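You operate a simulated robot arm through the tools that you are given. There is no shell and no other tool. Be economical: measure what you need, move in short steps, check, and stop when the job is done.

You are at the controls of a simulated robot arm. One attempt, no reset.

## Task
Put one scoop of coffee in the white filter.
Fine: use the scoop and lay it back; close the tin and the basket; leave the brown filter alone.

It is judged by the outcome, as a careful person would: the job done as asked, and still so three seconds after it is handed in. It fails if anything else is knocked over, pushed out of place, dropped, spilled or broken.

## Robot
A 7-joint arm with a two-finger parallel gripper, fixed in place. Base frame: the origin is at the foot of the arm, x ahead of it, y to its left, z up; the work surface is at about z = 740. Lengths are in mm, angles in degrees, forces in N, time in s.
With the tool pointing down near the work surface it reaches from about 300 to 680 mm from the base axis. Its first joint turns from -66.0 to 66.0 degrees. Payload 1.57 kg.
The tool frame sits at the grasp point between the pads (the TCP): z along the fingers, y along the line on which they close. The tips reach 30 mm beyond it. Largest opening 110 mm; finger width 24, thickness 12; the body of the gripper, 48 by 112 mm, starts 78 mm behind the TCP.
Orientation is told as [roll, pitch, yaw] about the base's x, y, z axes, in that order, counted from this pose: with the fingers straight down and closing along the base's y, the tool's x points along the base's -x, its y along +y and its z along -z.

## Interface
- The arm moves only by the tool send_rows. Its argument "plan" is a list of rows, each an object of numbers (a shift or turn left out is 0, a gripper value left out holds the last): "tx", "ty", "tz": the shift along the tool's x, y, z in mm; "wx", "wy", "wz": the turn, a rotation vector about the tool's x, y, z in degrees. In form: [{"tx": .., "ty": .., "tz": .., "wx": .., "wy": .., "wz": ..}, ...]. A call has 1 to 10 rows; each row shifts and turns the commanded pose from where the row before left it, along the tool's axes as they then stand. "grip" is the finger opening in mm, from 0 to 110, set as the call begins (left out, the last holds). A row lasts 0.2 s, in which the tool goes at most 50 mm and 8.6 degrees; a call with a longer step from one row to the next is refused whole, and so is a gripper value outside its range. Where a pose cannot be reached the arm comes as near as it can. A force on the tool above 40 N (or 10 N above the force at the start of the call, whichever is more), or a blocked arm, ends the call early, and 0.2 s more pass. The fingers move at their own pace (about 108 mm/s each) and stop on an object; they squeeze with about 37 N. The grip force told is the motor's: it shows also when the fingers shut on nothing. Time passes only in rows, and 0.2 s behind the last, so rows that do not move let the fingers close. It gives the time, the measured TCP pose, the force on the tool (base axes), the opening and the grip force at its end, in the units of the frame above (readings bear some noise), with the torque about the TCP (base axes, N m) and any sound that the robot's microphone picked up, and new pictures: "pictures" is both (left out), scene, wrist or none.
- Cameras (640 x 400 px; columns grow to the right, rows downward): "scene" is fixed at [157.3, -384.6, 1406.2]; the picture's right is [0.85, -0.52, 0.00], its down [-0.28, -0.47, -0.84] and it looks along [0.43, 0.71, -0.55] (base axes); focal length 241 px, centre (320, 200). "wrist" rides on the gripper at [70, 16, -141] in the tool frame; the picture's right is [-0.23, 0.97, 0.00], its down [-0.86, -0.20, -0.48] and it looks along [-0.47, -0.11, 0.88] (tool axes); focal length 222 px, centre (320, 200). There is no depth. A picture from a camera that has moved, and an enlarged one, comes with that camera's place and axes in the base frame and with its lens.
- close_up(camera, box): a new picture of the part [left, top, right, bottom] of that camera's present view, enlarged. The clock stands still meanwhile.
- hand_in(): hands the job in; it is judged then, once.

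Work in short steps. Places have to be worked out from the pictures, the camera data and where the tool is seen: move nearer, look again, correct. Check each grasp and each placing, and mend what went wrong. You have 120 turns and 200 pictures in all, those below and enlarged ones among them. Open the gripper and draw the arm clear of the work before you hand the job in, unless the task says otherwise; then end with one line.

The tools are called after "Emit:" as a command line: name --argument value ..., lists and objects as JSON in quotes. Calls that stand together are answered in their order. send_rows: Moves the arm, as the interface text tells. Its arguments: {"type":"object","properties":{"plan":{"type":"array"},"grip":{"type":"number"},"pictures":{"type":"string","enum":["both","scene","wrist","none"]}},"required":["plan"]} The other tools are called the same way: close_up (camera, box) takes an enlarged picture of a part of a camera's view; hand_in () hands the job in.

At the start:

```text
t: 0.0
tcp_pos: [342.3, 149.1, 1306.3]
ee_rot: [0.0, 0.1, 0.0]
ft_force: [-0.3, -0.1, -0.4]
wrist_torque: [0.03, 0.0, -0.01]
width: 109.9
finger_force: 0.2
```

scene: 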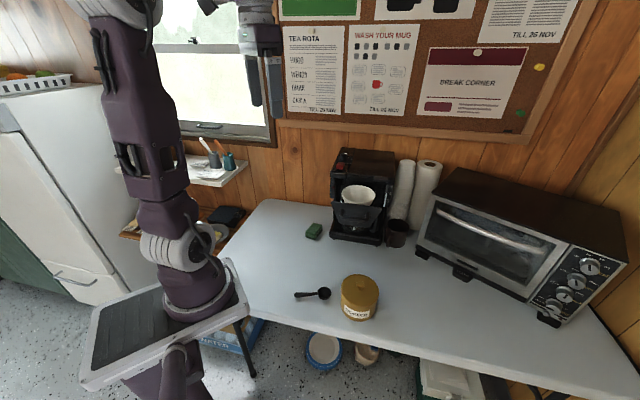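
wrist: 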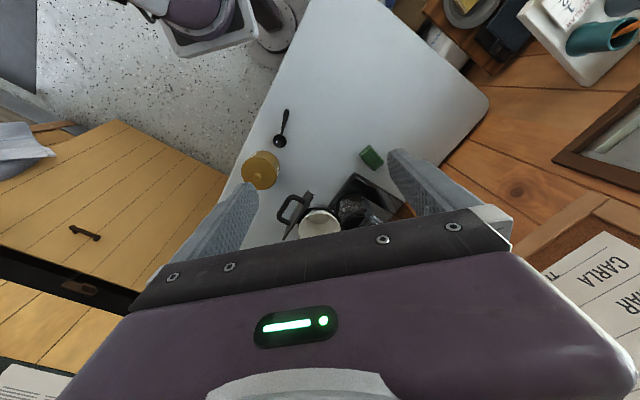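

I see a coffee machine with a white filter in an open basket, a lidded tin and a black scoop. I'll enlarge these first.

Emit:
close_up --camera "scene" --box '[280, 240, 420, 330]'

Emit:
close_up --camera "scene" --box '[290, 140, 450, 250]'

Emit:
close_up --camera "wrist" --box '[220, 80, 460, 250]'

```text
4.44 times, centred on (350, 285) of scene
camera zoom: at [157.3, -384.6, 1406.2], right [0.85, -0.52, 0.0], down [-0.28, -0.47, -0.84], along [0.43, 0.71, -0.55], focal length 1070 px, centre (187, -178)
```

zoom: 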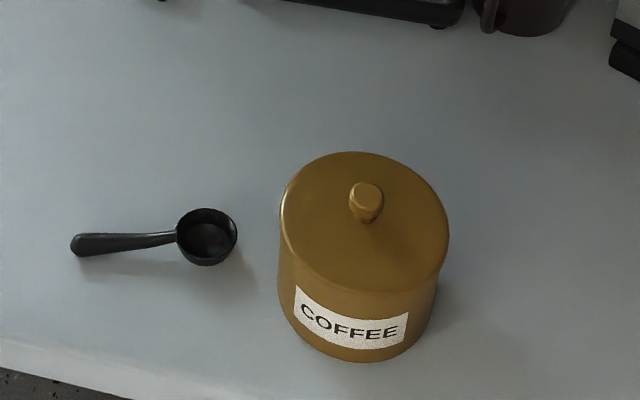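

```text
3.64 times, centred on (370, 195) of scene
camera zoom: at [157.3, -384.6, 1406.2], right [0.85, -0.52, 0.0], down [-0.28, -0.47, -0.84], along [0.43, 0.71, -0.55], focal length 876 px, centre (138, 218)
```

zoom: 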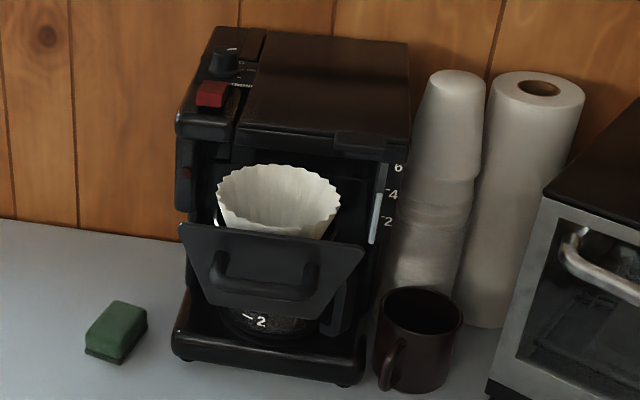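

```text
2.35 times, centred on (340, 165) of wrist
camera zoom: at [272.7, 166.0, 1448.2], right [0.23, 0.97, 0.0], down [0.86, -0.2, 0.48], along [0.47, -0.11, -0.88], focal length 523 px, centre (273, 282)
```

zoom: 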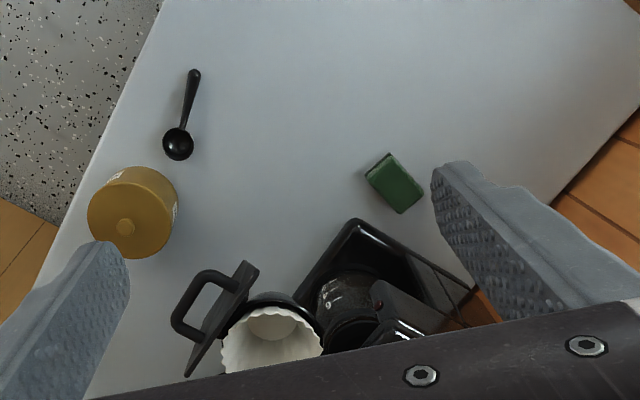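

Knob of the tin is about (478,-72,838), scoop bowl about (408,0), filter about (565,90,1020). I'll move over towards the tin for a closer look.

Emit:
send_rows --plan '[{"tx": -11, "ty": -26, "tz": 31}, {"tx": -11, "ty": -26, "tz": 31}, {"tx": -11, "ty": -26, "tz": 31}, {"tx": -11, "ty": -26, "tz": 31}, {"tx": -11, "ty": -26, "tz": 31}, {"tx": -11, "ty": -26, "tz": 31}, {"tx": -11, "ty": -26, "tz": 31}, {"tx": -11, "ty": -26, "tz": 31}]'

```text
t: 1.8
tcp_pos: [427.0, -60.2, 1060.0]
ee_rot: [-0.1, 0.0, -0.1]
ft_force: [-0.3, -0.6, 0.6]
wrist_torque: [0.0, 0.02, -0.02]
width: 110.1
finger_force: 0.0
camera wrist: at [358.2, -42.3, 1201.0], right [0.23, 0.97, 0.0], down [0.86, -0.2, 0.48], along [0.47, -0.11, -0.88], focal length 222 px, centre (320, 200)
```

scene: 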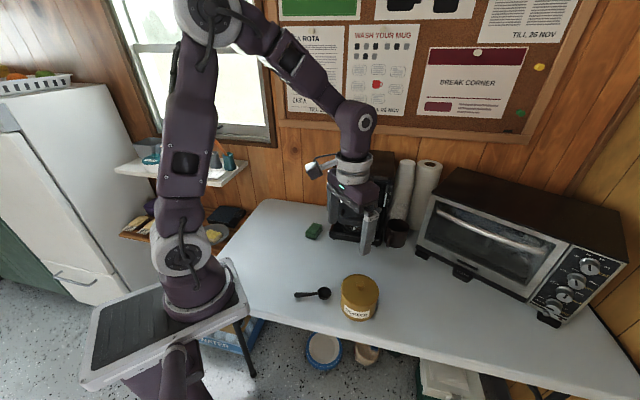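
wrist: 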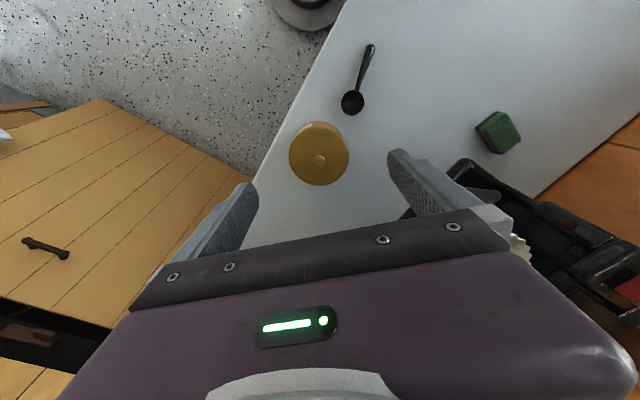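

The new ray agrees: knob at about (478,-72). I'll enlarge the tin and scoop.

Emit:
close_up --camera "wrist" --box '[260, 30, 420, 200]'

```text
2.35 times, centred on (340, 115) of wrist
camera zoom: at [358.2, -42.3, 1201.0], right [0.23, 0.97, 0.0], down [0.86, -0.2, 0.48], along [0.47, -0.11, -0.88], focal length 523 px, centre (273, 400)
```

zoom: 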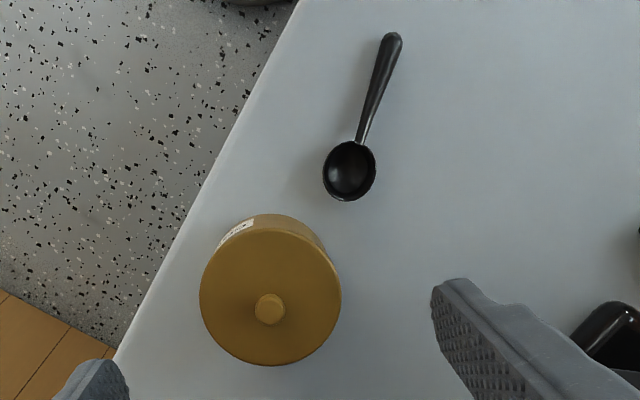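

Lid is 106 mm across with a 20 mm knob. I'll drop to just above the knob.

Emit:
send_rows --grip 60 --plan '[{"tx": -12.75, "ty": -3, "tz": 44}, {"tx": -12.75, "ty": -3, "tz": 44}, {"tx": -12.75, "ty": -3, "tz": 44}, {"tx": -12.75, "ty": -3, "tz": 44}, {}]'

```text
t: 3.0
tcp_pos: [481.1, -71.9, 879.3]
ee_rot: [0.0, 0.0, -0.1]
ft_force: [0.7, -1.1, -0.1]
wrist_torque: [-0.01, -0.03, 0.01]
width: 59.9
finger_force: 0.1
camera wrist: at [411.8, -54.4, 1021.2], right [0.23, 0.97, 0.0], down [0.85, -0.2, 0.48], along [0.47, -0.11, -0.88], focal length 222 px, centre (320, 200)
```

scene: 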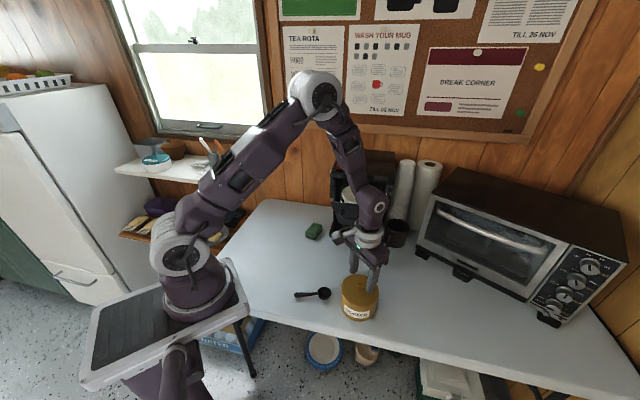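
wrist: 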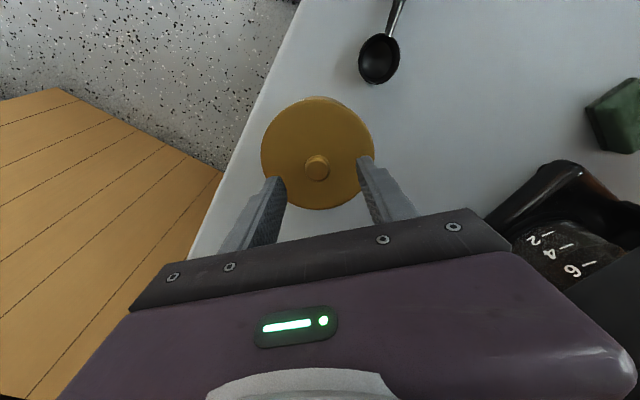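

Knob is at about x=476; I correct by 4 mm, go down 26 mm so the tips are just above the lid, and close.

Emit:
send_rows --plan '[{"tx": 4, "tz": 10}, {"tz": 10}, {"tz": 6}, {}]' --pictures "wrist"

Emit:
close_up --camera "scene" --box '[310, 220, 410, 330]'

```text
t: 4.0
tcp_pos: [477.9, -70.8, 855.5]
ee_rot: [0.0, 0.0, -0.1]
ft_force: [-0.2, 0.4, 0.3]
wrist_torque: [0.02, -0.02, -0.02]
width: 60.0
finger_force: 0.0
camera wrist: at [407.9, -53.7, 996.4], right [0.23, 0.97, 0.0], down [0.86, -0.2, 0.48], along [0.47, -0.11, -0.88], focal length 222 px, centre (320, 200)
```

wrist: 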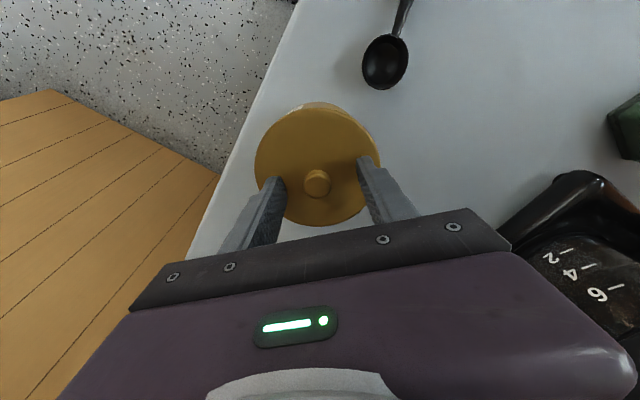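

```text
3.64 times, centred on (360, 275) of scene
camera zoom: at [157.3, -384.6, 1406.2], right [0.85, -0.52, 0.0], down [-0.28, -0.47, -0.84], along [0.43, 0.71, -0.55], focal length 876 px, centre (174, -73)
```

zoom: 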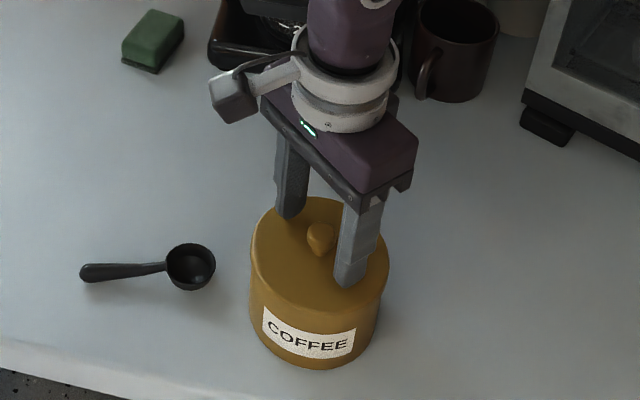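

Fingers straddle the knob just above the lid. I go 2 mm lower and close.

Emit:
send_rows --grip 0 --plan '[{"tz": 2, "tx": 1}, {}, {}]' --pictures "none"

```text
t: 4.8
tcp_pos: [476.4, -70.2, 852.8]
ee_rot: [0.0, 0.1, 0.1]
ft_force: [0.5, 0.9, 0.2]
wrist_torque: [0.0, 0.03, 0.0]
width: 20.1
finger_force: 33.7
heard: snap
```

Gripped at 20 mm, with a snap sound. I lift slowly and look.

Emit:
send_rows --plan '[{"tz": -5}, {"tz": -10}, {"tz": -20}, {"tz": -25}]'

Emit:
close_up --camera "scene" --box '[310, 200, 410, 330]'

```text
t: 5.8
tcp_pos: [473.7, -71.7, 916.0]
ee_rot: [-0.1, 0.0, 0.0]
ft_force: [-0.1, 0.0, 0.1]
wrist_torque: [0.03, 0.06, 0.0]
width: 20.4
finger_force: 34.1
camera wrist: at [406.0, -54.4, 1057.8], right [0.23, 0.97, 0.0], down [0.86, -0.2, 0.48], along [0.47, -0.11, -0.88], focal length 222 px, centre (320, 200)
```

scene: 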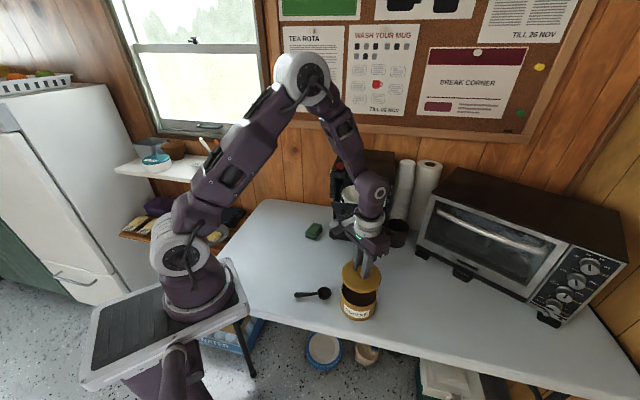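
wrist: 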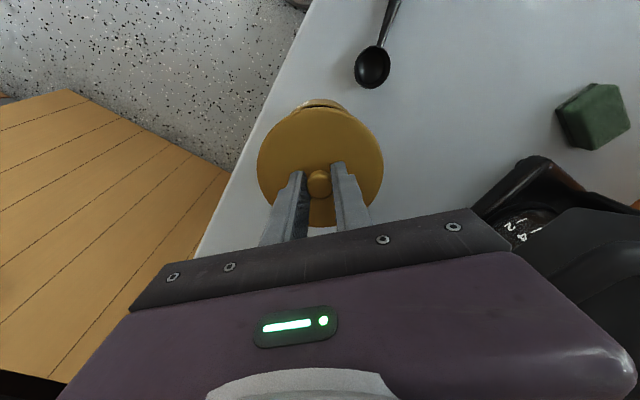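

```text
3.08 times, centred on (360, 265) of scene
camera zoom: at [157.3, -384.6, 1406.2], right [0.85, -0.52, 0.0], down [-0.28, -0.47, -0.84], along [0.43, 0.71, -0.55], focal length 741 px, centre (197, 0)
```

zoom: 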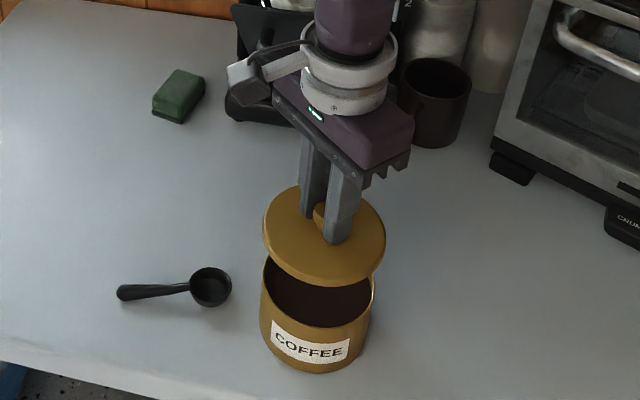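

Lid is off, coffee visible in the tin. I'll carry the lid to free table at about (400,140).

Emit:
send_rows --plan '[{"tx": 25}, {"tx": 35}, {"tx": 14, "ty": 30}, {"ty": 40}, {"ty": 40}, {"ty": 40}, {"ty": 40}, {"ty": 22}, {"tz": 30}, {"tz": 30}]' --pictures "both"

```text
t: 8.0
tcp_pos: [403.2, 141.6, 854.2]
ee_rot: [0.0, 0.0, 0.1]
ft_force: [-0.7, 0.0, 0.9]
wrist_torque: [-0.01, 0.03, 0.01]
width: 20.2
finger_force: 33.1
camera wrist: at [333.9, 158.6, 996.7], right [0.23, 0.97, 0.0], down [0.85, -0.2, 0.48], along [0.47, -0.11, -0.88], focal length 222 px, centre (320, 200)
```

scene: 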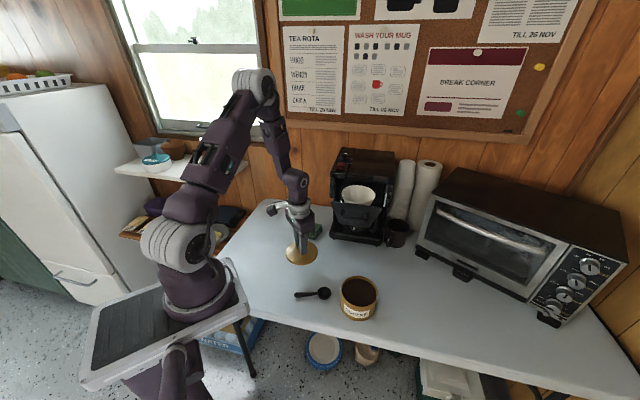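
wrist: 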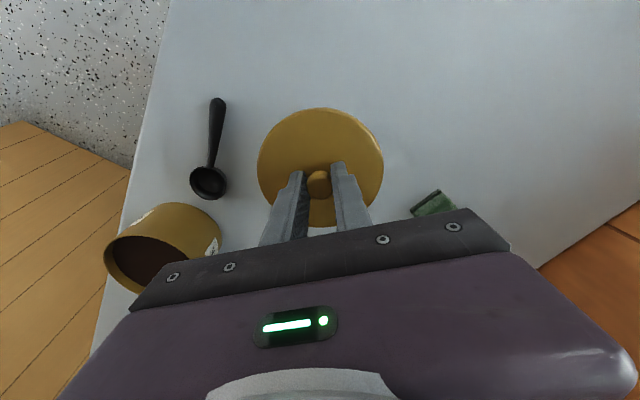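

The spot is free. I lower, with small steps at the end to feel the table.

Emit:
send_rows --plan '[{"tz": 20}, {"tz": 20}, {"tz": 15}, {"tz": 5}, {}]' --pictures "none"

Emit:
close_up --camera "scene" --box '[250, 200, 400, 330]'

```text
t: 9.2
tcp_pos: [403.2, 140.8, 793.1]
ee_rot: [0.0, 0.0, 0.0]
ft_force: [0.3, 0.8, -0.3]
wrist_torque: [0.0, 0.0, 0.02]
width: 20.0
finger_force: 33.4
```

```text
3.08 times, centred on (325, 265) of scene
camera zoom: at [157.3, -384.6, 1406.2], right [0.85, -0.52, 0.0], down [-0.28, -0.47, -0.84], along [0.43, 0.71, -0.55], focal length 741 px, centre (305, 0)
```

zoom: 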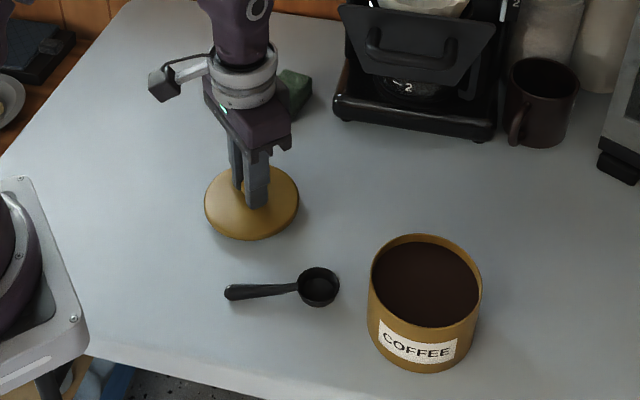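

Nearly down. I continue in 3 mm steps and watch the force.

Emit:
send_rows --plan '[{"tz": 3}, {"tz": 3}, {"tz": 2}, {}]' --pictures "none"

```text
t: 10.2
tcp_pos: [401.6, 141.8, 787.0]
ee_rot: [0.0, 0.0, 0.0]
ft_force: [0.2, 0.0, 0.0]
wrist_torque: [0.01, -0.01, 0.03]
width: 20.1
finger_force: 33.5
```

Emit:
send_rows --plan '[{"tz": 2}, {"tz": 2}, {}]' --pictures "none"

```text
t: 10.9
tcp_pos: [401.8, 140.9, 784.4]
ee_rot: [-0.1, -0.1, 0.0]
ft_force: [-2.8, -1.1, 12.6]
wrist_torque: [-0.08, 0.02, -0.05]
width: 19.9
finger_force: 33.4
stopped in row 3: the force on the tool passed its limit at 42 N (the readings are from after the stop); the commanded pose is now the measured one
```

The lid is on the table (contact at TCP z 784). I release and rise.

Emit:
send_rows --grip 60 --plan '[{}, {}, {"tz": -20}, {"tz": -40}, {"tz": -40}, {"tz": -40}]' --pictures "both"

```text
t: 12.3
tcp_pos: [402.0, 139.4, 923.4]
ee_rot: [0.0, 0.0, 0.0]
ft_force: [-0.7, 0.6, 0.9]
wrist_torque: [0.03, 0.0, 0.0]
width: 60.0
finger_force: 0.0
camera wrist: at [332.1, 156.3, 1065.1], right [0.23, 0.97, 0.0], down [0.85, -0.2, 0.48], along [0.47, -0.11, -0.88], focal length 222 px, centre (320, 200)
```

scene: 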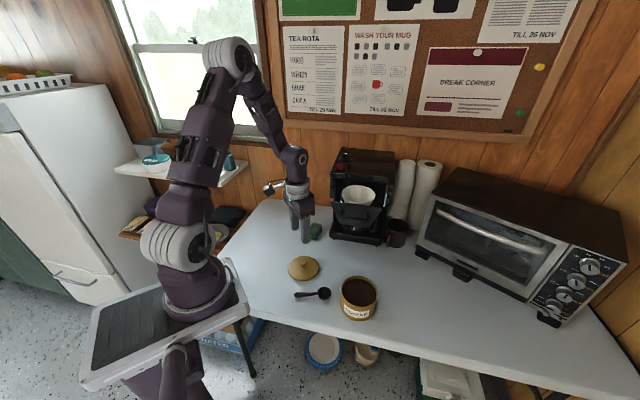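
wrist: 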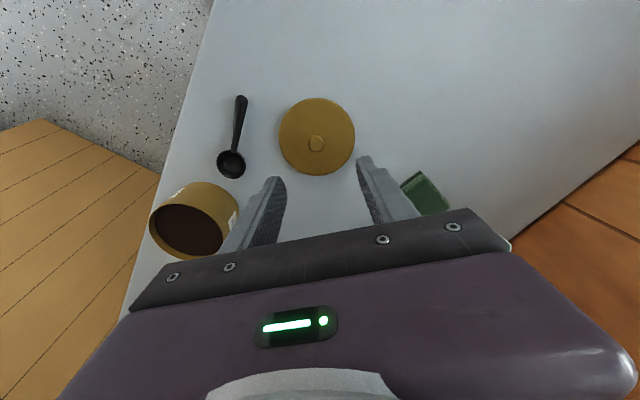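

Before taking the scoop I want to view the filter basket from above, so I rise and go over it.

Emit:
send_rows --plan '[{"tz": -45}, {"tz": -45}, {"tz": -45}, {"tz": -45}, {"tz": -45}, {"tz": -45}, {"tx": -37, "ty": -17}, {"tx": -37, "ty": -17}, {"tx": -37, "ty": -17}, {"tx": -37, "ty": -17}]' --pictures "wrist"

Emit:
close_up --camera "wrist" --box '[200, 50, 500, 240]'

```text
t: 14.5
tcp_pos: [548.1, 71.1, 1192.4]
ee_rot: [0.0, -0.1, -0.1]
ft_force: [-0.1, -0.7, -0.3]
wrist_torque: [0.03, 0.05, 0.02]
width: 59.7
finger_force: 0.1
camera wrist: at [479.4, 87.0, 1335.0], right [0.23, 0.97, 0.0], down [0.85, -0.2, 0.48], along [0.47, -0.11, -0.88], focal length 222 px, centre (320, 200)
```

wrist: 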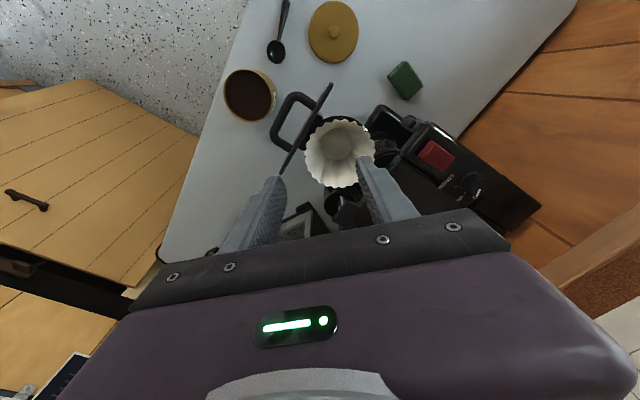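

```text
2.11 times, centred on (350, 145) of wrist
camera zoom: at [479.4, 87.0, 1335.0], right [0.23, 0.97, 0.0], down [0.85, -0.2, 0.48], along [0.47, -0.11, -0.88], focal length 468 px, centre (257, 316)
```

zoom: 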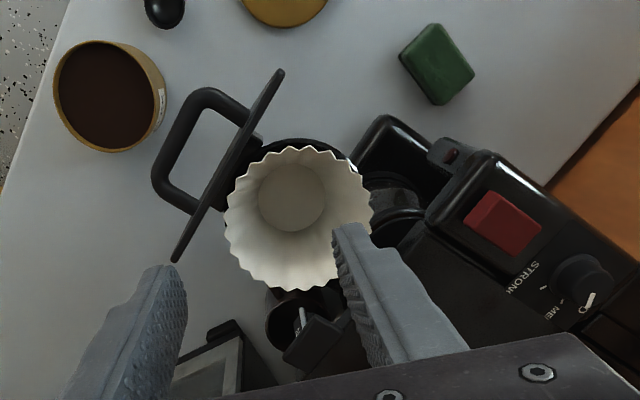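

Filter rim centre ≈ (582,92,1014), 100 mm across; the basket's front plate runs (490,99)–(592,-2), so the drawer slides along (+.70,+.71). Next I head to the scoop handle at about (347,41).

Emit:
send_rows --grip 40 --plan '[{"tx": 30, "ty": -3.75, "tz": 25}, {"tx": 30, "ty": -3.75, "tz": 30}, {"tx": 30, "ty": -3.75, "tz": 35}, {"tx": 28, "ty": -3.75, "tz": 38}, {"tx": 23, "ty": -3.75, "tz": 41}, {"tx": 20, "ty": -3.75, "tz": 41}, {"tx": 20, "ty": -3.75, "tz": 41}, {"tx": 20, "ty": -3.75, "tz": 41}]' --pictures "none"

Emit:
send_rows --plan '[{"wz": 7.7}, {"wz": 7.7}, {"wz": 7.7}, {"wz": 7.6}]' --pictures "wrist"

Emit:
close_up --camera "wrist" --box '[200, 60, 440, 230]'

```text
t: 16.3
tcp_pos: [349.0, 46.4, 902.5]
ee_rot: [0.0, 0.0, 0.0]
ft_force: [-0.4, -0.1, -0.3]
wrist_torque: [-0.01, -0.02, 0.0]
width: 40.2
finger_force: 0.1
```

```text
t: 17.3
tcp_pos: [350.1, 45.0, 902.5]
ee_rot: [0.1, -0.1, -30.9]
ft_force: [0.4, 0.1, 0.2]
wrist_torque: [0.0, -0.02, 0.01]
width: 40.3
finger_force: 0.1
camera wrist: at [299.2, 94.4, 1043.6], right [0.69, 0.72, 0.0], down [0.63, -0.61, 0.48], along [0.35, -0.33, -0.88], focal length 222 px, centre (320, 200)
```

wrist: 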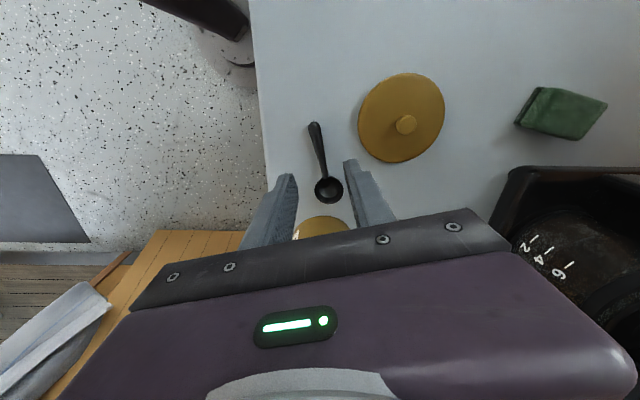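

```text
2.35 times, centred on (320, 145) of wrist
camera zoom: at [299.2, 94.4, 1043.6], right [0.69, 0.72, 0.0], down [0.63, -0.61, 0.48], along [0.35, -0.33, -0.88], focal length 523 px, centre (320, 329)
```

zoom: 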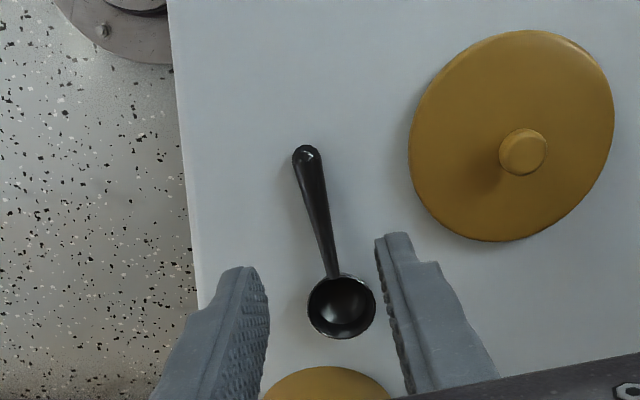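

Handle runs from bowl (411,5) to end (332,53), low on the table. I descend over the handle, 73 mm from the bowl.

Emit:
send_rows --plan '[{"tz": 30, "ty": -2.4, "tx": 2}, {"tz": 30}, {"tz": 30}, {"tz": 25}, {"tz": 6}, {}]' --pictures "wrist"

Emit:
close_up --camera "wrist" --box '[200, 60, 440, 230]'

Emit:
close_up --camera "scene" --box '[260, 250, 360, 320]'

```text
t: 18.7
tcp_pos: [347.5, 40.3, 779.5]
ee_rot: [0.0, -0.1, -30.6]
ft_force: [0.6, 0.7, -0.4]
wrist_torque: [-0.03, -0.02, -0.02]
width: 39.8
finger_force: 0.0
camera wrist: at [296.2, 89.3, 920.7], right [0.69, 0.72, 0.0], down [0.63, -0.61, 0.48], along [0.35, -0.33, -0.88], focal length 222 px, centre (320, 200)
```

wrist: 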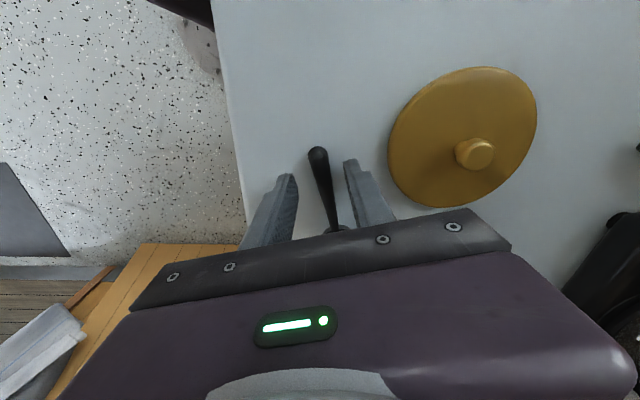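

```text
2.35 times, centred on (320, 145) of wrist
camera zoom: at [296.2, 89.3, 920.7], right [0.69, 0.72, 0.0], down [0.63, -0.61, 0.48], along [0.35, -0.33, -0.88], focal length 523 px, centre (320, 329)
```

zoom: 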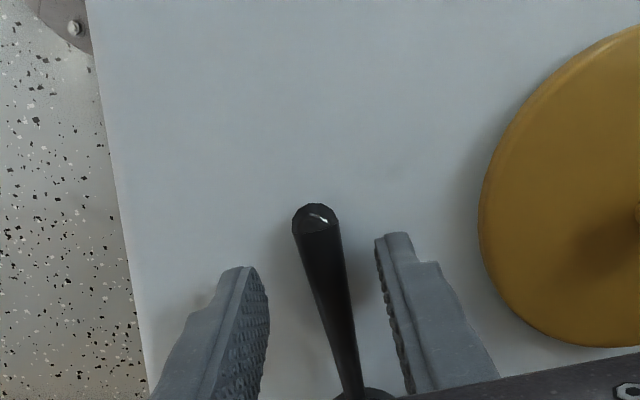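

```text
5.71 times, centred on (310, 285) of scene
camera zoom: at [157.3, -384.6, 1406.2], right [0.85, -0.52, 0.0], down [-0.28, -0.47, -0.84], along [0.43, 0.71, -0.55], focal length 1376 px, centre (377, -286)
```

zoom: 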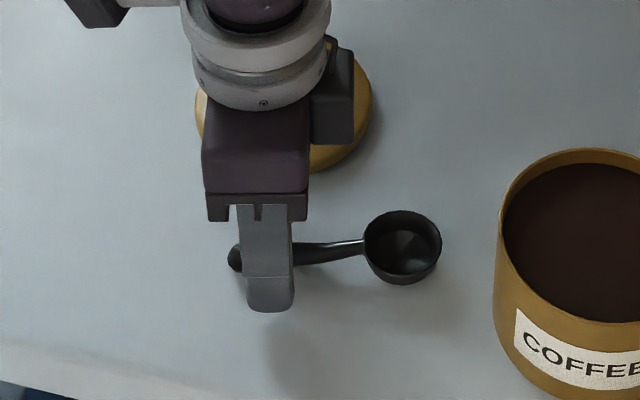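

The handle is centred between the fingers. I lower to fingertip near-contact with the table.

Emit:
send_rows --plan '[{"tz": 3}, {"tz": 2}, {"tz": 2}, {}]' --pictures "none"

```text
t: 19.7
tcp_pos: [345.6, 41.0, 772.0]
ee_rot: [0.1, -0.1, -30.8]
ft_force: [-0.5, 0.2, -0.6]
wrist_torque: [0.0, 0.0, 0.01]
width: 40.0
finger_force: 0.0
```

Tips about 2 mm over the table with no contact; close on the handle.

Emit:
send_rows --grip 0 --plan '[{}, {}, {}]' --pictures "wrist"

Emit:
close_up --camera "scene" --box '[260, 250, 360, 320]'

```text
t: 20.5
tcp_pos: [346.8, 40.5, 772.5]
ee_rot: [0.1, -0.1, -30.8]
ft_force: [-0.3, 0.0, -0.2]
wrist_torque: [0.02, -0.01, 0.04]
width: 14.2
finger_force: 30.7
camera wrist: at [295.5, 90.4, 914.5], right [0.69, 0.72, 0.0], down [0.63, -0.61, 0.48], along [0.35, -0.33, -0.88], focal length 222 px, centre (320, 200)
```

wrist: 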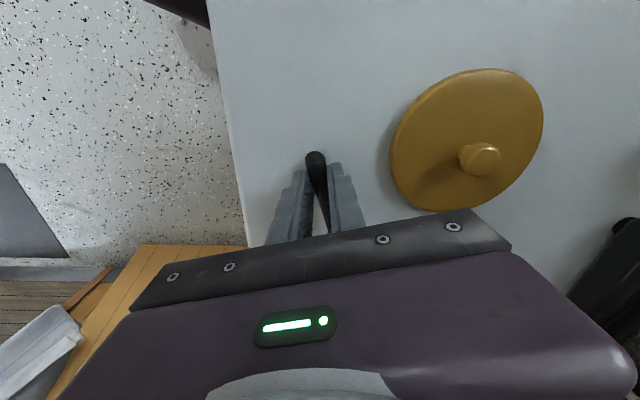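

```text
5.71 times, centred on (310, 285) of scene
camera zoom: at [157.3, -384.6, 1406.2], right [0.85, -0.52, 0.0], down [-0.28, -0.47, -0.84], along [0.43, 0.71, -0.55], focal length 1376 px, centre (377, -286)
```

zoom: 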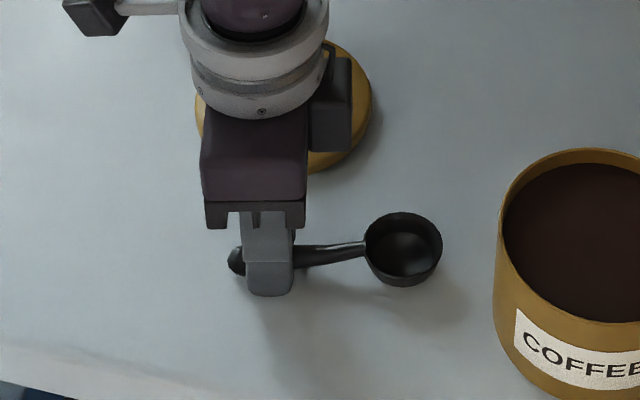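

Grip holds at 14 mm. I record the grasp pose (346.5,40.6,772.3,yaw −30.8) for laying it back, and lift.

Emit:
send_rows --plan '[{"tz": -10}, {"tz": -25}, {"tz": -35}, {"tz": -35}, {"tz": -25}, {}]' --pictures "wrist"

Emit:
close_up --camera "scene" --box '[270, 200, 400, 320]'

Emit:
close_up --camera "wrist" --box '[240, 100, 420, 240]'

```text
t: 21.9
tcp_pos: [346.7, 42.8, 903.9]
ee_rot: [0.1, -0.2, -30.9]
ft_force: [-0.9, 1.2, 0.2]
wrist_torque: [-0.02, 0.0, -0.03]
width: 14.3
finger_force: 31.2
camera wrist: at [295.3, 91.6, 1045.2], right [0.69, 0.72, 0.0], down [0.63, -0.61, 0.48], along [0.35, -0.33, -0.88], focal length 222 px, centre (320, 200)
```

wrist: 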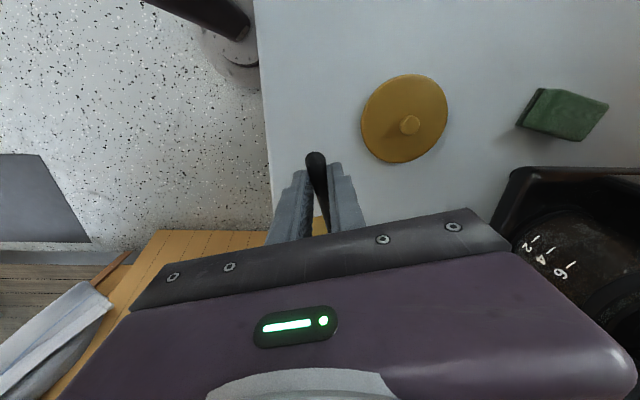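

```text
3.33 times, centred on (335, 260) of scene
camera zoom: at [157.3, -384.6, 1406.2], right [0.85, -0.52, 0.0], down [-0.28, -0.47, -0.84], along [0.43, 0.71, -0.55], focal length 803 px, centre (270, 0)
```

zoom: 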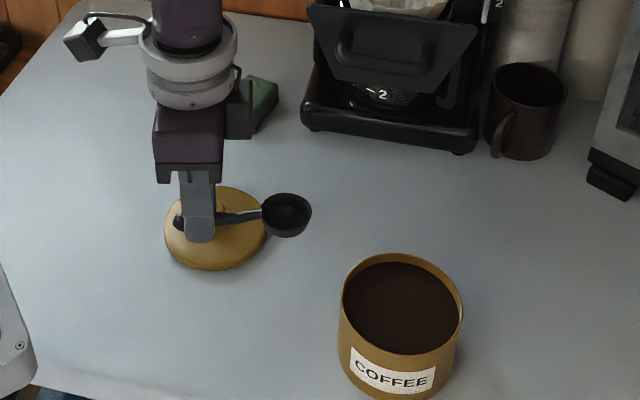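

```text
2.86 times, centred on (330, 170) of wrist
camera zoom: at [295.3, 91.6, 1045.2], right [0.69, 0.72, 0.0], down [0.63, -0.61, 0.48], along [0.35, -0.33, -0.88], focal length 635 px, centre (291, 286)
```

zoom: 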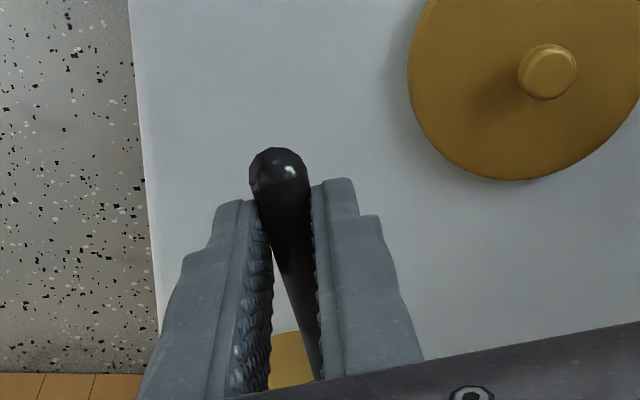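

Scoop is held firmly and level. I carry it to above the tin (bowl over tin centre, z≈880) to check alignment.

Emit:
send_rows --plan '[{"tx": -20, "ty": -7}, {"tx": -30, "ty": -9}, {"tx": -30, "ty": -9}, {"tx": -17, "ty": -6}, {}]' --pictures "wrist"

Emit:
close_up --camera "scene" --box '[300, 220, 410, 330]'

```text
t: 23.1
tcp_pos: [413.3, -34.9, 902.9]
ee_rot: [0.1, -0.1, -30.7]
ft_force: [-0.2, 0.5, 0.2]
wrist_torque: [-0.01, 0.01, -0.02]
width: 14.1
finger_force: 29.9
camera wrist: at [362.1, 15.1, 1044.6], right [0.69, 0.72, 0.0], down [0.63, -0.61, 0.48], along [0.35, -0.33, -0.88], focal length 222 px, centre (320, 200)
```

wrist: 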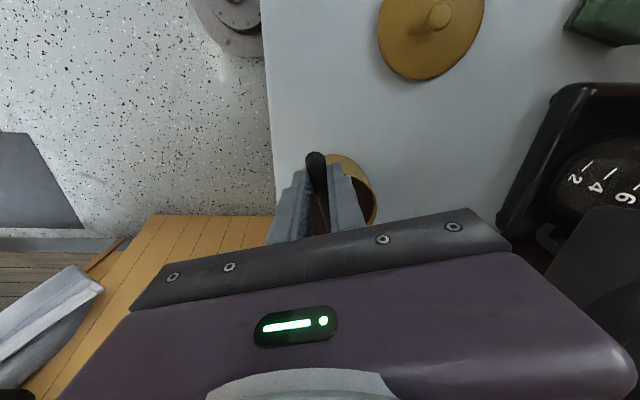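

```text
3.64 times, centred on (355, 275) of scene
camera zoom: at [157.3, -384.7, 1406.2], right [0.85, -0.52, 0.0], down [-0.28, -0.47, -0.84], along [0.43, 0.71, -0.55], focal length 876 px, centre (193, -73)
```

zoom: 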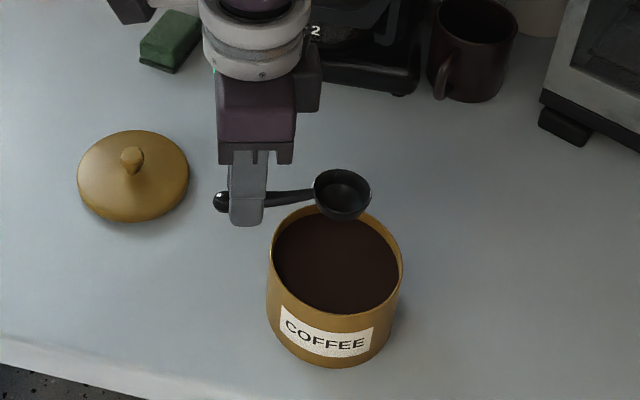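

Bowl sits over the tin (478,-70). I pitch the nose down 35° about the bowl centre.

Emit:
send_rows --plan '[{"ty": -3}, {"tx": -3, "tz": -8.75, "wy": 7}, {"tx": -3, "tz": -8.75, "wy": 7}, {"tx": -3, "tz": -8.75, "wy": 7}, {"tx": -3, "tz": -8.75, "wy": 7}, {"tx": -3, "tz": -8.75, "wy": 7}, {}]' --pictures "none"

Emit:
close_up --camera "scene" --box '[300, 220, 410, 330]'

```text
t: 24.7
tcp_pos: [432.8, -50.5, 941.2]
ee_rot: [0.2, 35.0, -30.7]
ft_force: [-1.3, -0.1, 0.1]
wrist_torque: [-0.02, 0.02, -0.01]
width: 14.3
finger_force: 30.5
```

```text
3.64 times, centred on (355, 275) of scene
camera zoom: at [157.3, -384.7, 1406.2], right [0.85, -0.52, 0.0], down [-0.28, -0.47, -0.84], along [0.43, 0.71, -0.55], focal length 876 px, centre (193, -73)
```

zoom: 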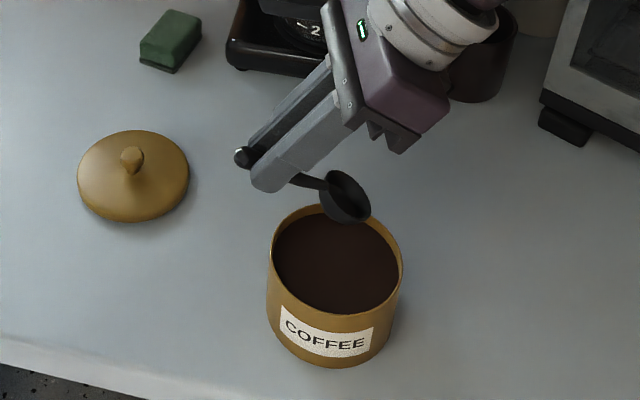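

Bowl at about (476,-73,883). I lower it straight down to just above the coffee and check finger/rim clearance.

Emit:
send_rows --plan '[{"tx": -17.2, "tz": 24.6}, {"tx": -17.2, "tz": 24.6}, {"tx": -8.6, "tz": 12.3}, {}]' --pictures "wrist"

Emit:
close_up --camera "scene" --box '[300, 220, 410, 330]'

```text
t: 25.7
tcp_pos: [431.4, -50.6, 867.7]
ee_rot: [0.0, 34.9, -30.7]
ft_force: [0.6, -1.0, -0.3]
wrist_torque: [-0.02, 0.01, -0.02]
width: 14.3
finger_force: 30.3
camera wrist: at [461.1, -48.4, 1024.0], right [0.66, 0.74, -0.13], down [0.74, -0.67, -0.1], along [-0.16, -0.03, -0.99], focal length 222 px, centre (320, 200)
```

wrist: 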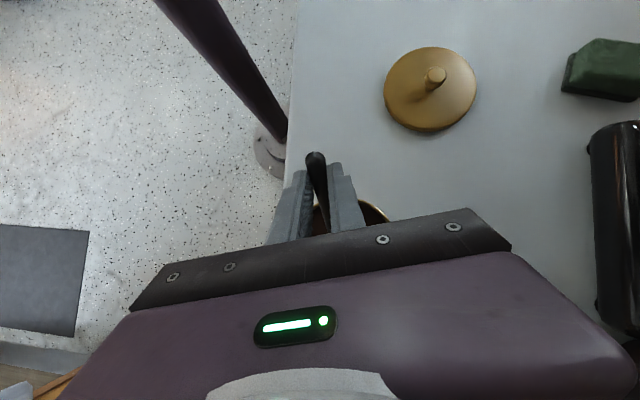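

```text
3.64 times, centred on (355, 275) of scene
camera zoom: at [157.3, -384.6, 1406.2], right [0.85, -0.52, 0.0], down [-0.28, -0.47, -0.84], along [0.43, 0.71, -0.55], focal length 876 px, centre (193, -73)
```

zoom: 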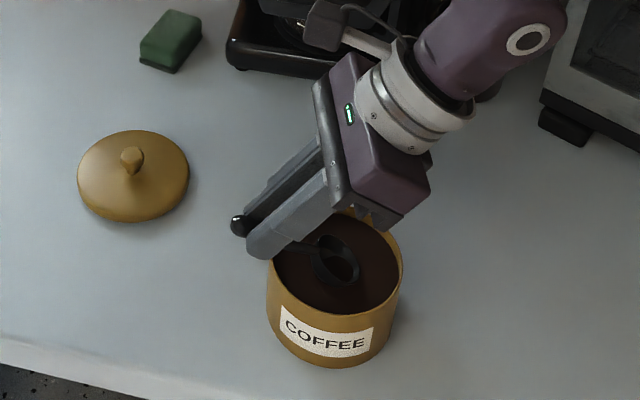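

Bowl is at coffee level inside the tin, fingers clear the rim. I dip 20 mm further, then push forward a little.

Emit:
send_rows --plan '[{"tx": -5.7, "tz": 8.2}, {"tx": -5.7, "tz": 8.2}, {"tx": -6.5, "tz": -4.6}, {}]' --pictures "none"

Emit:
close_up --camera "scene" --box '[300, 220, 410, 330]'

```text
t: 26.7
tcp_pos: [440.2, -54.8, 848.2]
ee_rot: [0.1, 35.1, -30.7]
ft_force: [-0.7, 0.4, 0.1]
wrist_torque: [0.0, 0.0, 0.01]
width: 14.4
finger_force: 31.1
```

```text
3.64 times, centred on (355, 275) of scene
camera zoom: at [157.3, -384.6, 1406.2], right [0.85, -0.52, 0.0], down [-0.28, -0.47, -0.84], along [0.43, 0.71, -0.55], focal length 876 px, centre (193, -73)
```

zoom: 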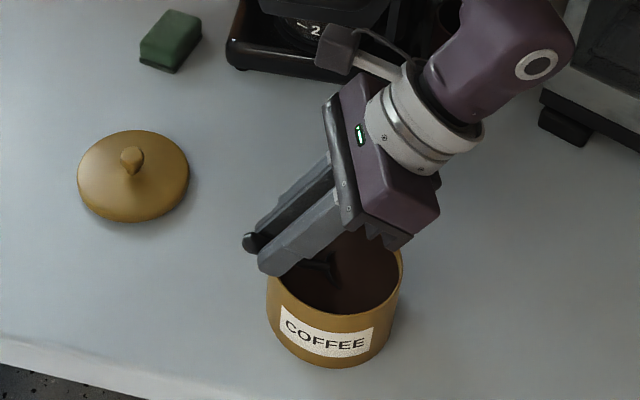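

Bowl is submerged with no contact force. I now level it while drawing it up out of the coffee.

Emit:
send_rows --plan '[{"tx": 8.7, "tz": 6.1, "wy": -8}, {"tx": 9.2, "tz": 7.4, "wy": -8}, {"tx": 4.4, "tz": 3.7, "wy": -8}, {"tx": 4.4, "tz": -1.5, "wy": -8}, {"tx": 1.6, "tz": -9.1, "wy": -3}, {"tz": -8}, {"tz": -12}, {"tz": -15}, {}]' --pictures "none"

Emit:
close_up --camera "scene" --box '[300, 220, 410, 330]'

```text
t: 28.7
tcp_pos: [413.1, -36.9, 888.6]
ee_rot: [0.1, 0.0, -30.8]
ft_force: [-0.2, 0.0, 0.6]
wrist_torque: [0.0, -0.02, -0.02]
width: 14.2
finger_force: 31.0
```

```text
3.64 times, centred on (355, 275) of scene
camera zoom: at [157.3, -384.6, 1406.2], right [0.85, -0.52, 0.0], down [-0.28, -0.47, -0.84], along [0.43, 0.71, -0.55], focal length 876 px, centre (193, -73)
```

zoom: 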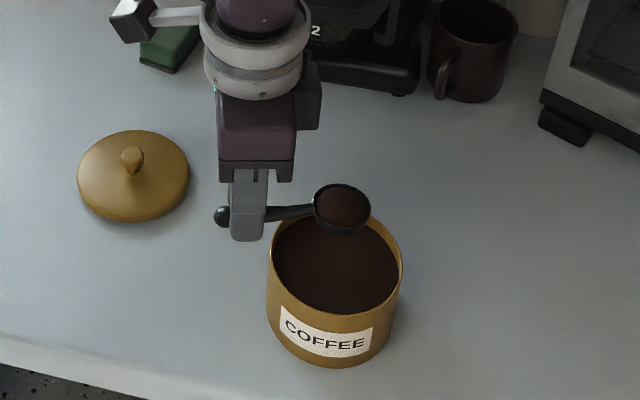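

Scoop is full and level. I raise it to above basket height first, then turn to yaw 45°.

Emit:
send_rows --plan '[{"tz": -20}, {"tz": -35}, {"tz": -35}, {"tz": -35}, {"tz": -35}, {"tz": -35}, {"tz": -15}, {}]' --pictures "none"

Emit:
send_rows --plan '[{"wz": -7.58}, {"wz": -7.58}, {"wz": -7.58}, {"wz": -7.58}, {"wz": -7.58}, {"wz": -7.58}, {"wz": -7.58}, {"wz": -7.58}, {"wz": -7.58}, {"wz": -7.58}]' --pictures "both"

```text
t: 30.5
tcp_pos: [412.3, -40.3, 1100.9]
ee_rot: [0.1, -0.1, -30.7]
ft_force: [-0.2, -0.1, 0.2]
wrist_torque: [0.02, 0.0, -0.01]
width: 14.3
finger_force: 30.7
```

```text
t: 32.7
tcp_pos: [411.3, -37.2, 1099.2]
ee_rot: [0.0, 0.0, 45.2]
ft_force: [0.2, 0.6, 0.3]
wrist_torque: [0.01, 0.01, 0.01]
width: 14.7
finger_force: 30.4
camera wrist: at [351.6, -75.4, 1240.6], right [-0.53, 0.85, 0.0], down [0.74, 0.47, 0.48], along [0.41, 0.25, -0.88], focal length 222 px, centre (320, 200)
```

scene: 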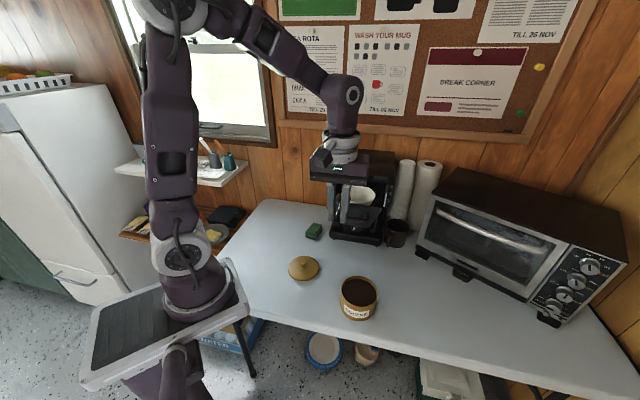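
wrist: 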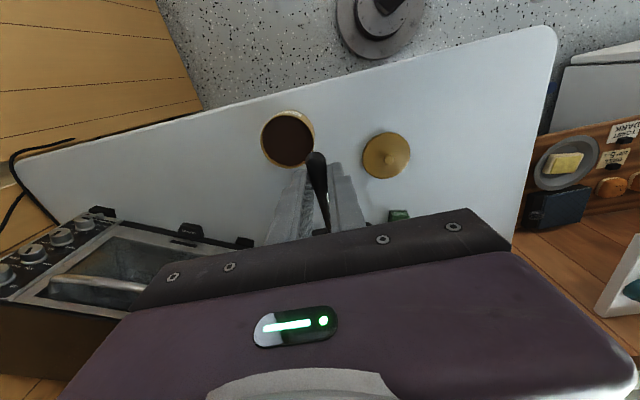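

Level at yaw 45°. I move forward so that the bowl is over the filter, still 50 mm high.

Emit:
send_rows --plan '[{"tx": -20, "ty": -5}, {"tx": -30, "ty": -7}, {"tx": -35, "ty": -8}, {"tx": -33, "ty": -7.5}, {"tx": -20, "ty": -5}, {}]' --pictures "wrist"

Emit:
close_up --camera "scene" --box '[290, 120, 430, 250]'

```text
t: 34.1
tcp_pos: [534.0, 36.6, 1099.9]
ee_rot: [0.0, -0.1, 45.1]
ft_force: [0.8, -0.1, -0.7]
wrist_torque: [-0.01, 0.0, 0.04]
width: 14.5
finger_force: 30.7
camera wrist: at [473.6, -0.6, 1241.6], right [-0.53, 0.85, 0.0], down [0.74, 0.46, 0.48], along [0.41, 0.25, -0.88], focal length 222 px, centre (320, 200)
```

wrist: 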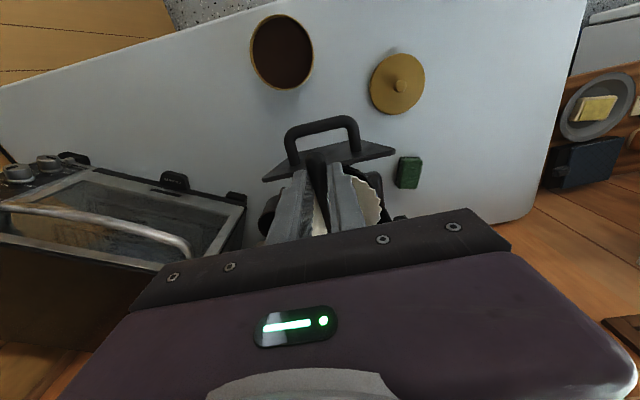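

```text
3.08 times, centred on (360, 185) of scene
camera zoom: at [157.4, -384.6, 1406.2], right [0.85, -0.52, 0.0], down [-0.28, -0.47, -0.84], along [0.43, 0.71, -0.55], focal length 741 px, centre (197, 246)
```

zoom: 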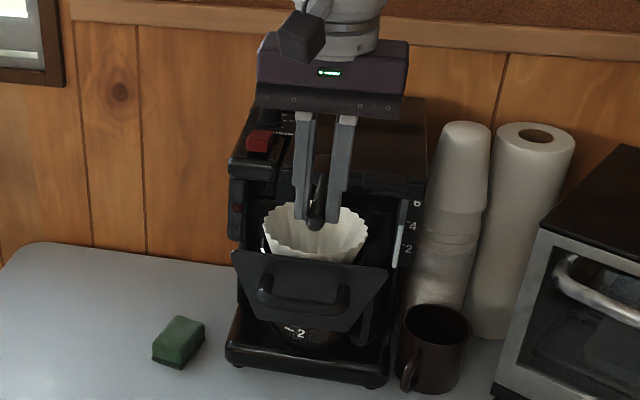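

Bowl ≈ (583,91), centred over the filter. I lower 30 mm, shift 8 mm to the far side of the pour, and begin rolling about the handle.

Emit:
send_rows --plan '[{"tz": 15, "ty": -4}, {"tz": 15, "ty": -4}, {"wx": 8, "ty": 2.9, "tz": 0.2}, {"wx": 8, "ty": 2.9, "tz": 0.2}, {"wx": 8, "ty": 2.9, "tz": 0.2}, {}]' --pictures "wrist"

Emit:
close_up --camera "scene" --box '[290, 120, 430, 250]'

```text
t: 35.5
tcp_pos: [532.0, 36.7, 1067.1]
ee_rot: [-24.1, -0.1, 45.1]
ft_force: [-0.8, -0.1, -0.8]
wrist_torque: [-0.01, 0.03, -0.01]
width: 14.7
finger_force: 30.4
camera wrist: at [432.6, 39.3, 1189.8], right [-0.47, 0.79, -0.4], down [0.59, 0.61, 0.52], along [0.65, 0.01, -0.76], focal length 222 px, centre (320, 200)
```

wrist: 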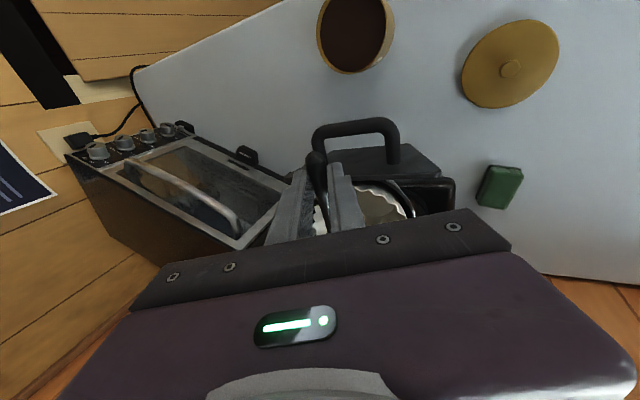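

```text
3.08 times, centred on (360, 185) of scene
camera zoom: at [157.3, -384.6, 1406.2], right [0.85, -0.52, 0.0], down [-0.28, -0.47, -0.84], along [0.43, 0.71, -0.55], focal length 741 px, centre (197, 246)
```

zoom: 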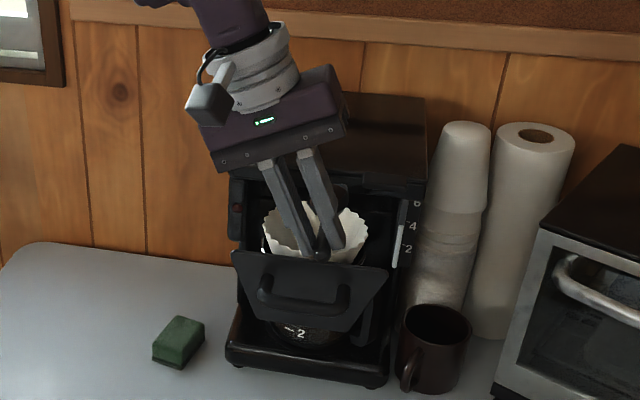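

Rolling works and clears everything. I continue to about 72°.

Emit:
send_rows --plan '[{"wx": 8, "ty": 2.9, "tz": 0.2}, {"wx": 8, "ty": 2.9, "tz": 0.2}, {"wx": 8, "ty": 2.9, "tz": 0.2}, {"wx": 8, "ty": 2.9, "tz": 0.2}, {"wx": 8, "ty": 2.9, "tz": 0.2}, {"wx": 8, "ty": 2.9, "tz": 0.2}, {}]' --pictures "both"

Emit:
close_up --camera "scene" --box '[290, 120, 430, 250]'

```text
t: 37.1
tcp_pos: [524.0, 45.2, 1054.2]
ee_rot: [-72.1, -0.1, 45.0]
ft_force: [-0.6, 0.2, -0.3]
wrist_torque: [0.01, -0.02, 0.02]
width: 14.5
finger_force: 30.5
camera wrist: at [376.8, 95.2, 1082.2], right [-0.05, 0.37, -0.93], down [0.32, 0.88, 0.34], along [0.94, -0.28, -0.17], focal length 222 px, centre (320, 200)
```

scene: 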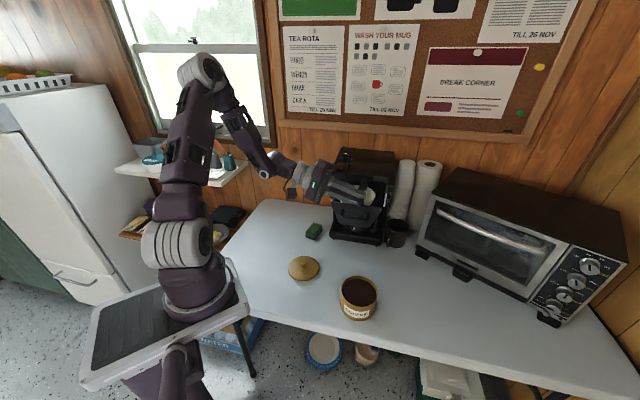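
wrist: 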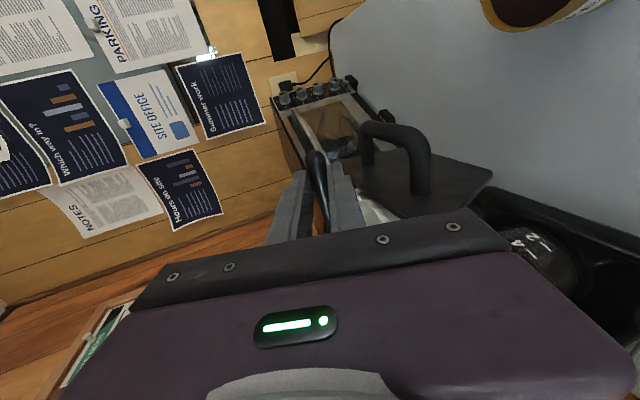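

```text
3.08 times, centred on (360, 185) of scene
camera zoom: at [157.3, -384.6, 1406.2], right [0.85, -0.52, 0.0], down [-0.28, -0.47, -0.84], along [0.43, 0.71, -0.55], focal length 741 px, centre (197, 246)
```

zoom: 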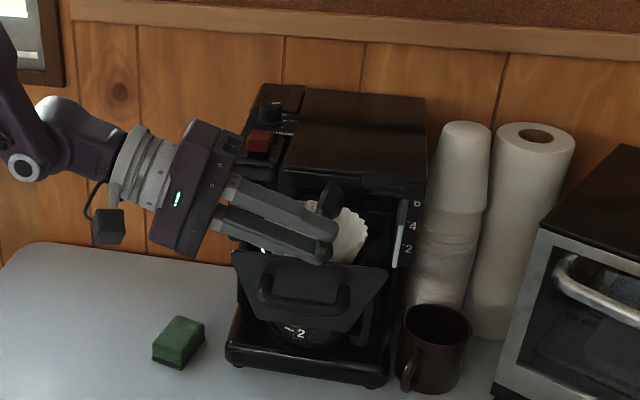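

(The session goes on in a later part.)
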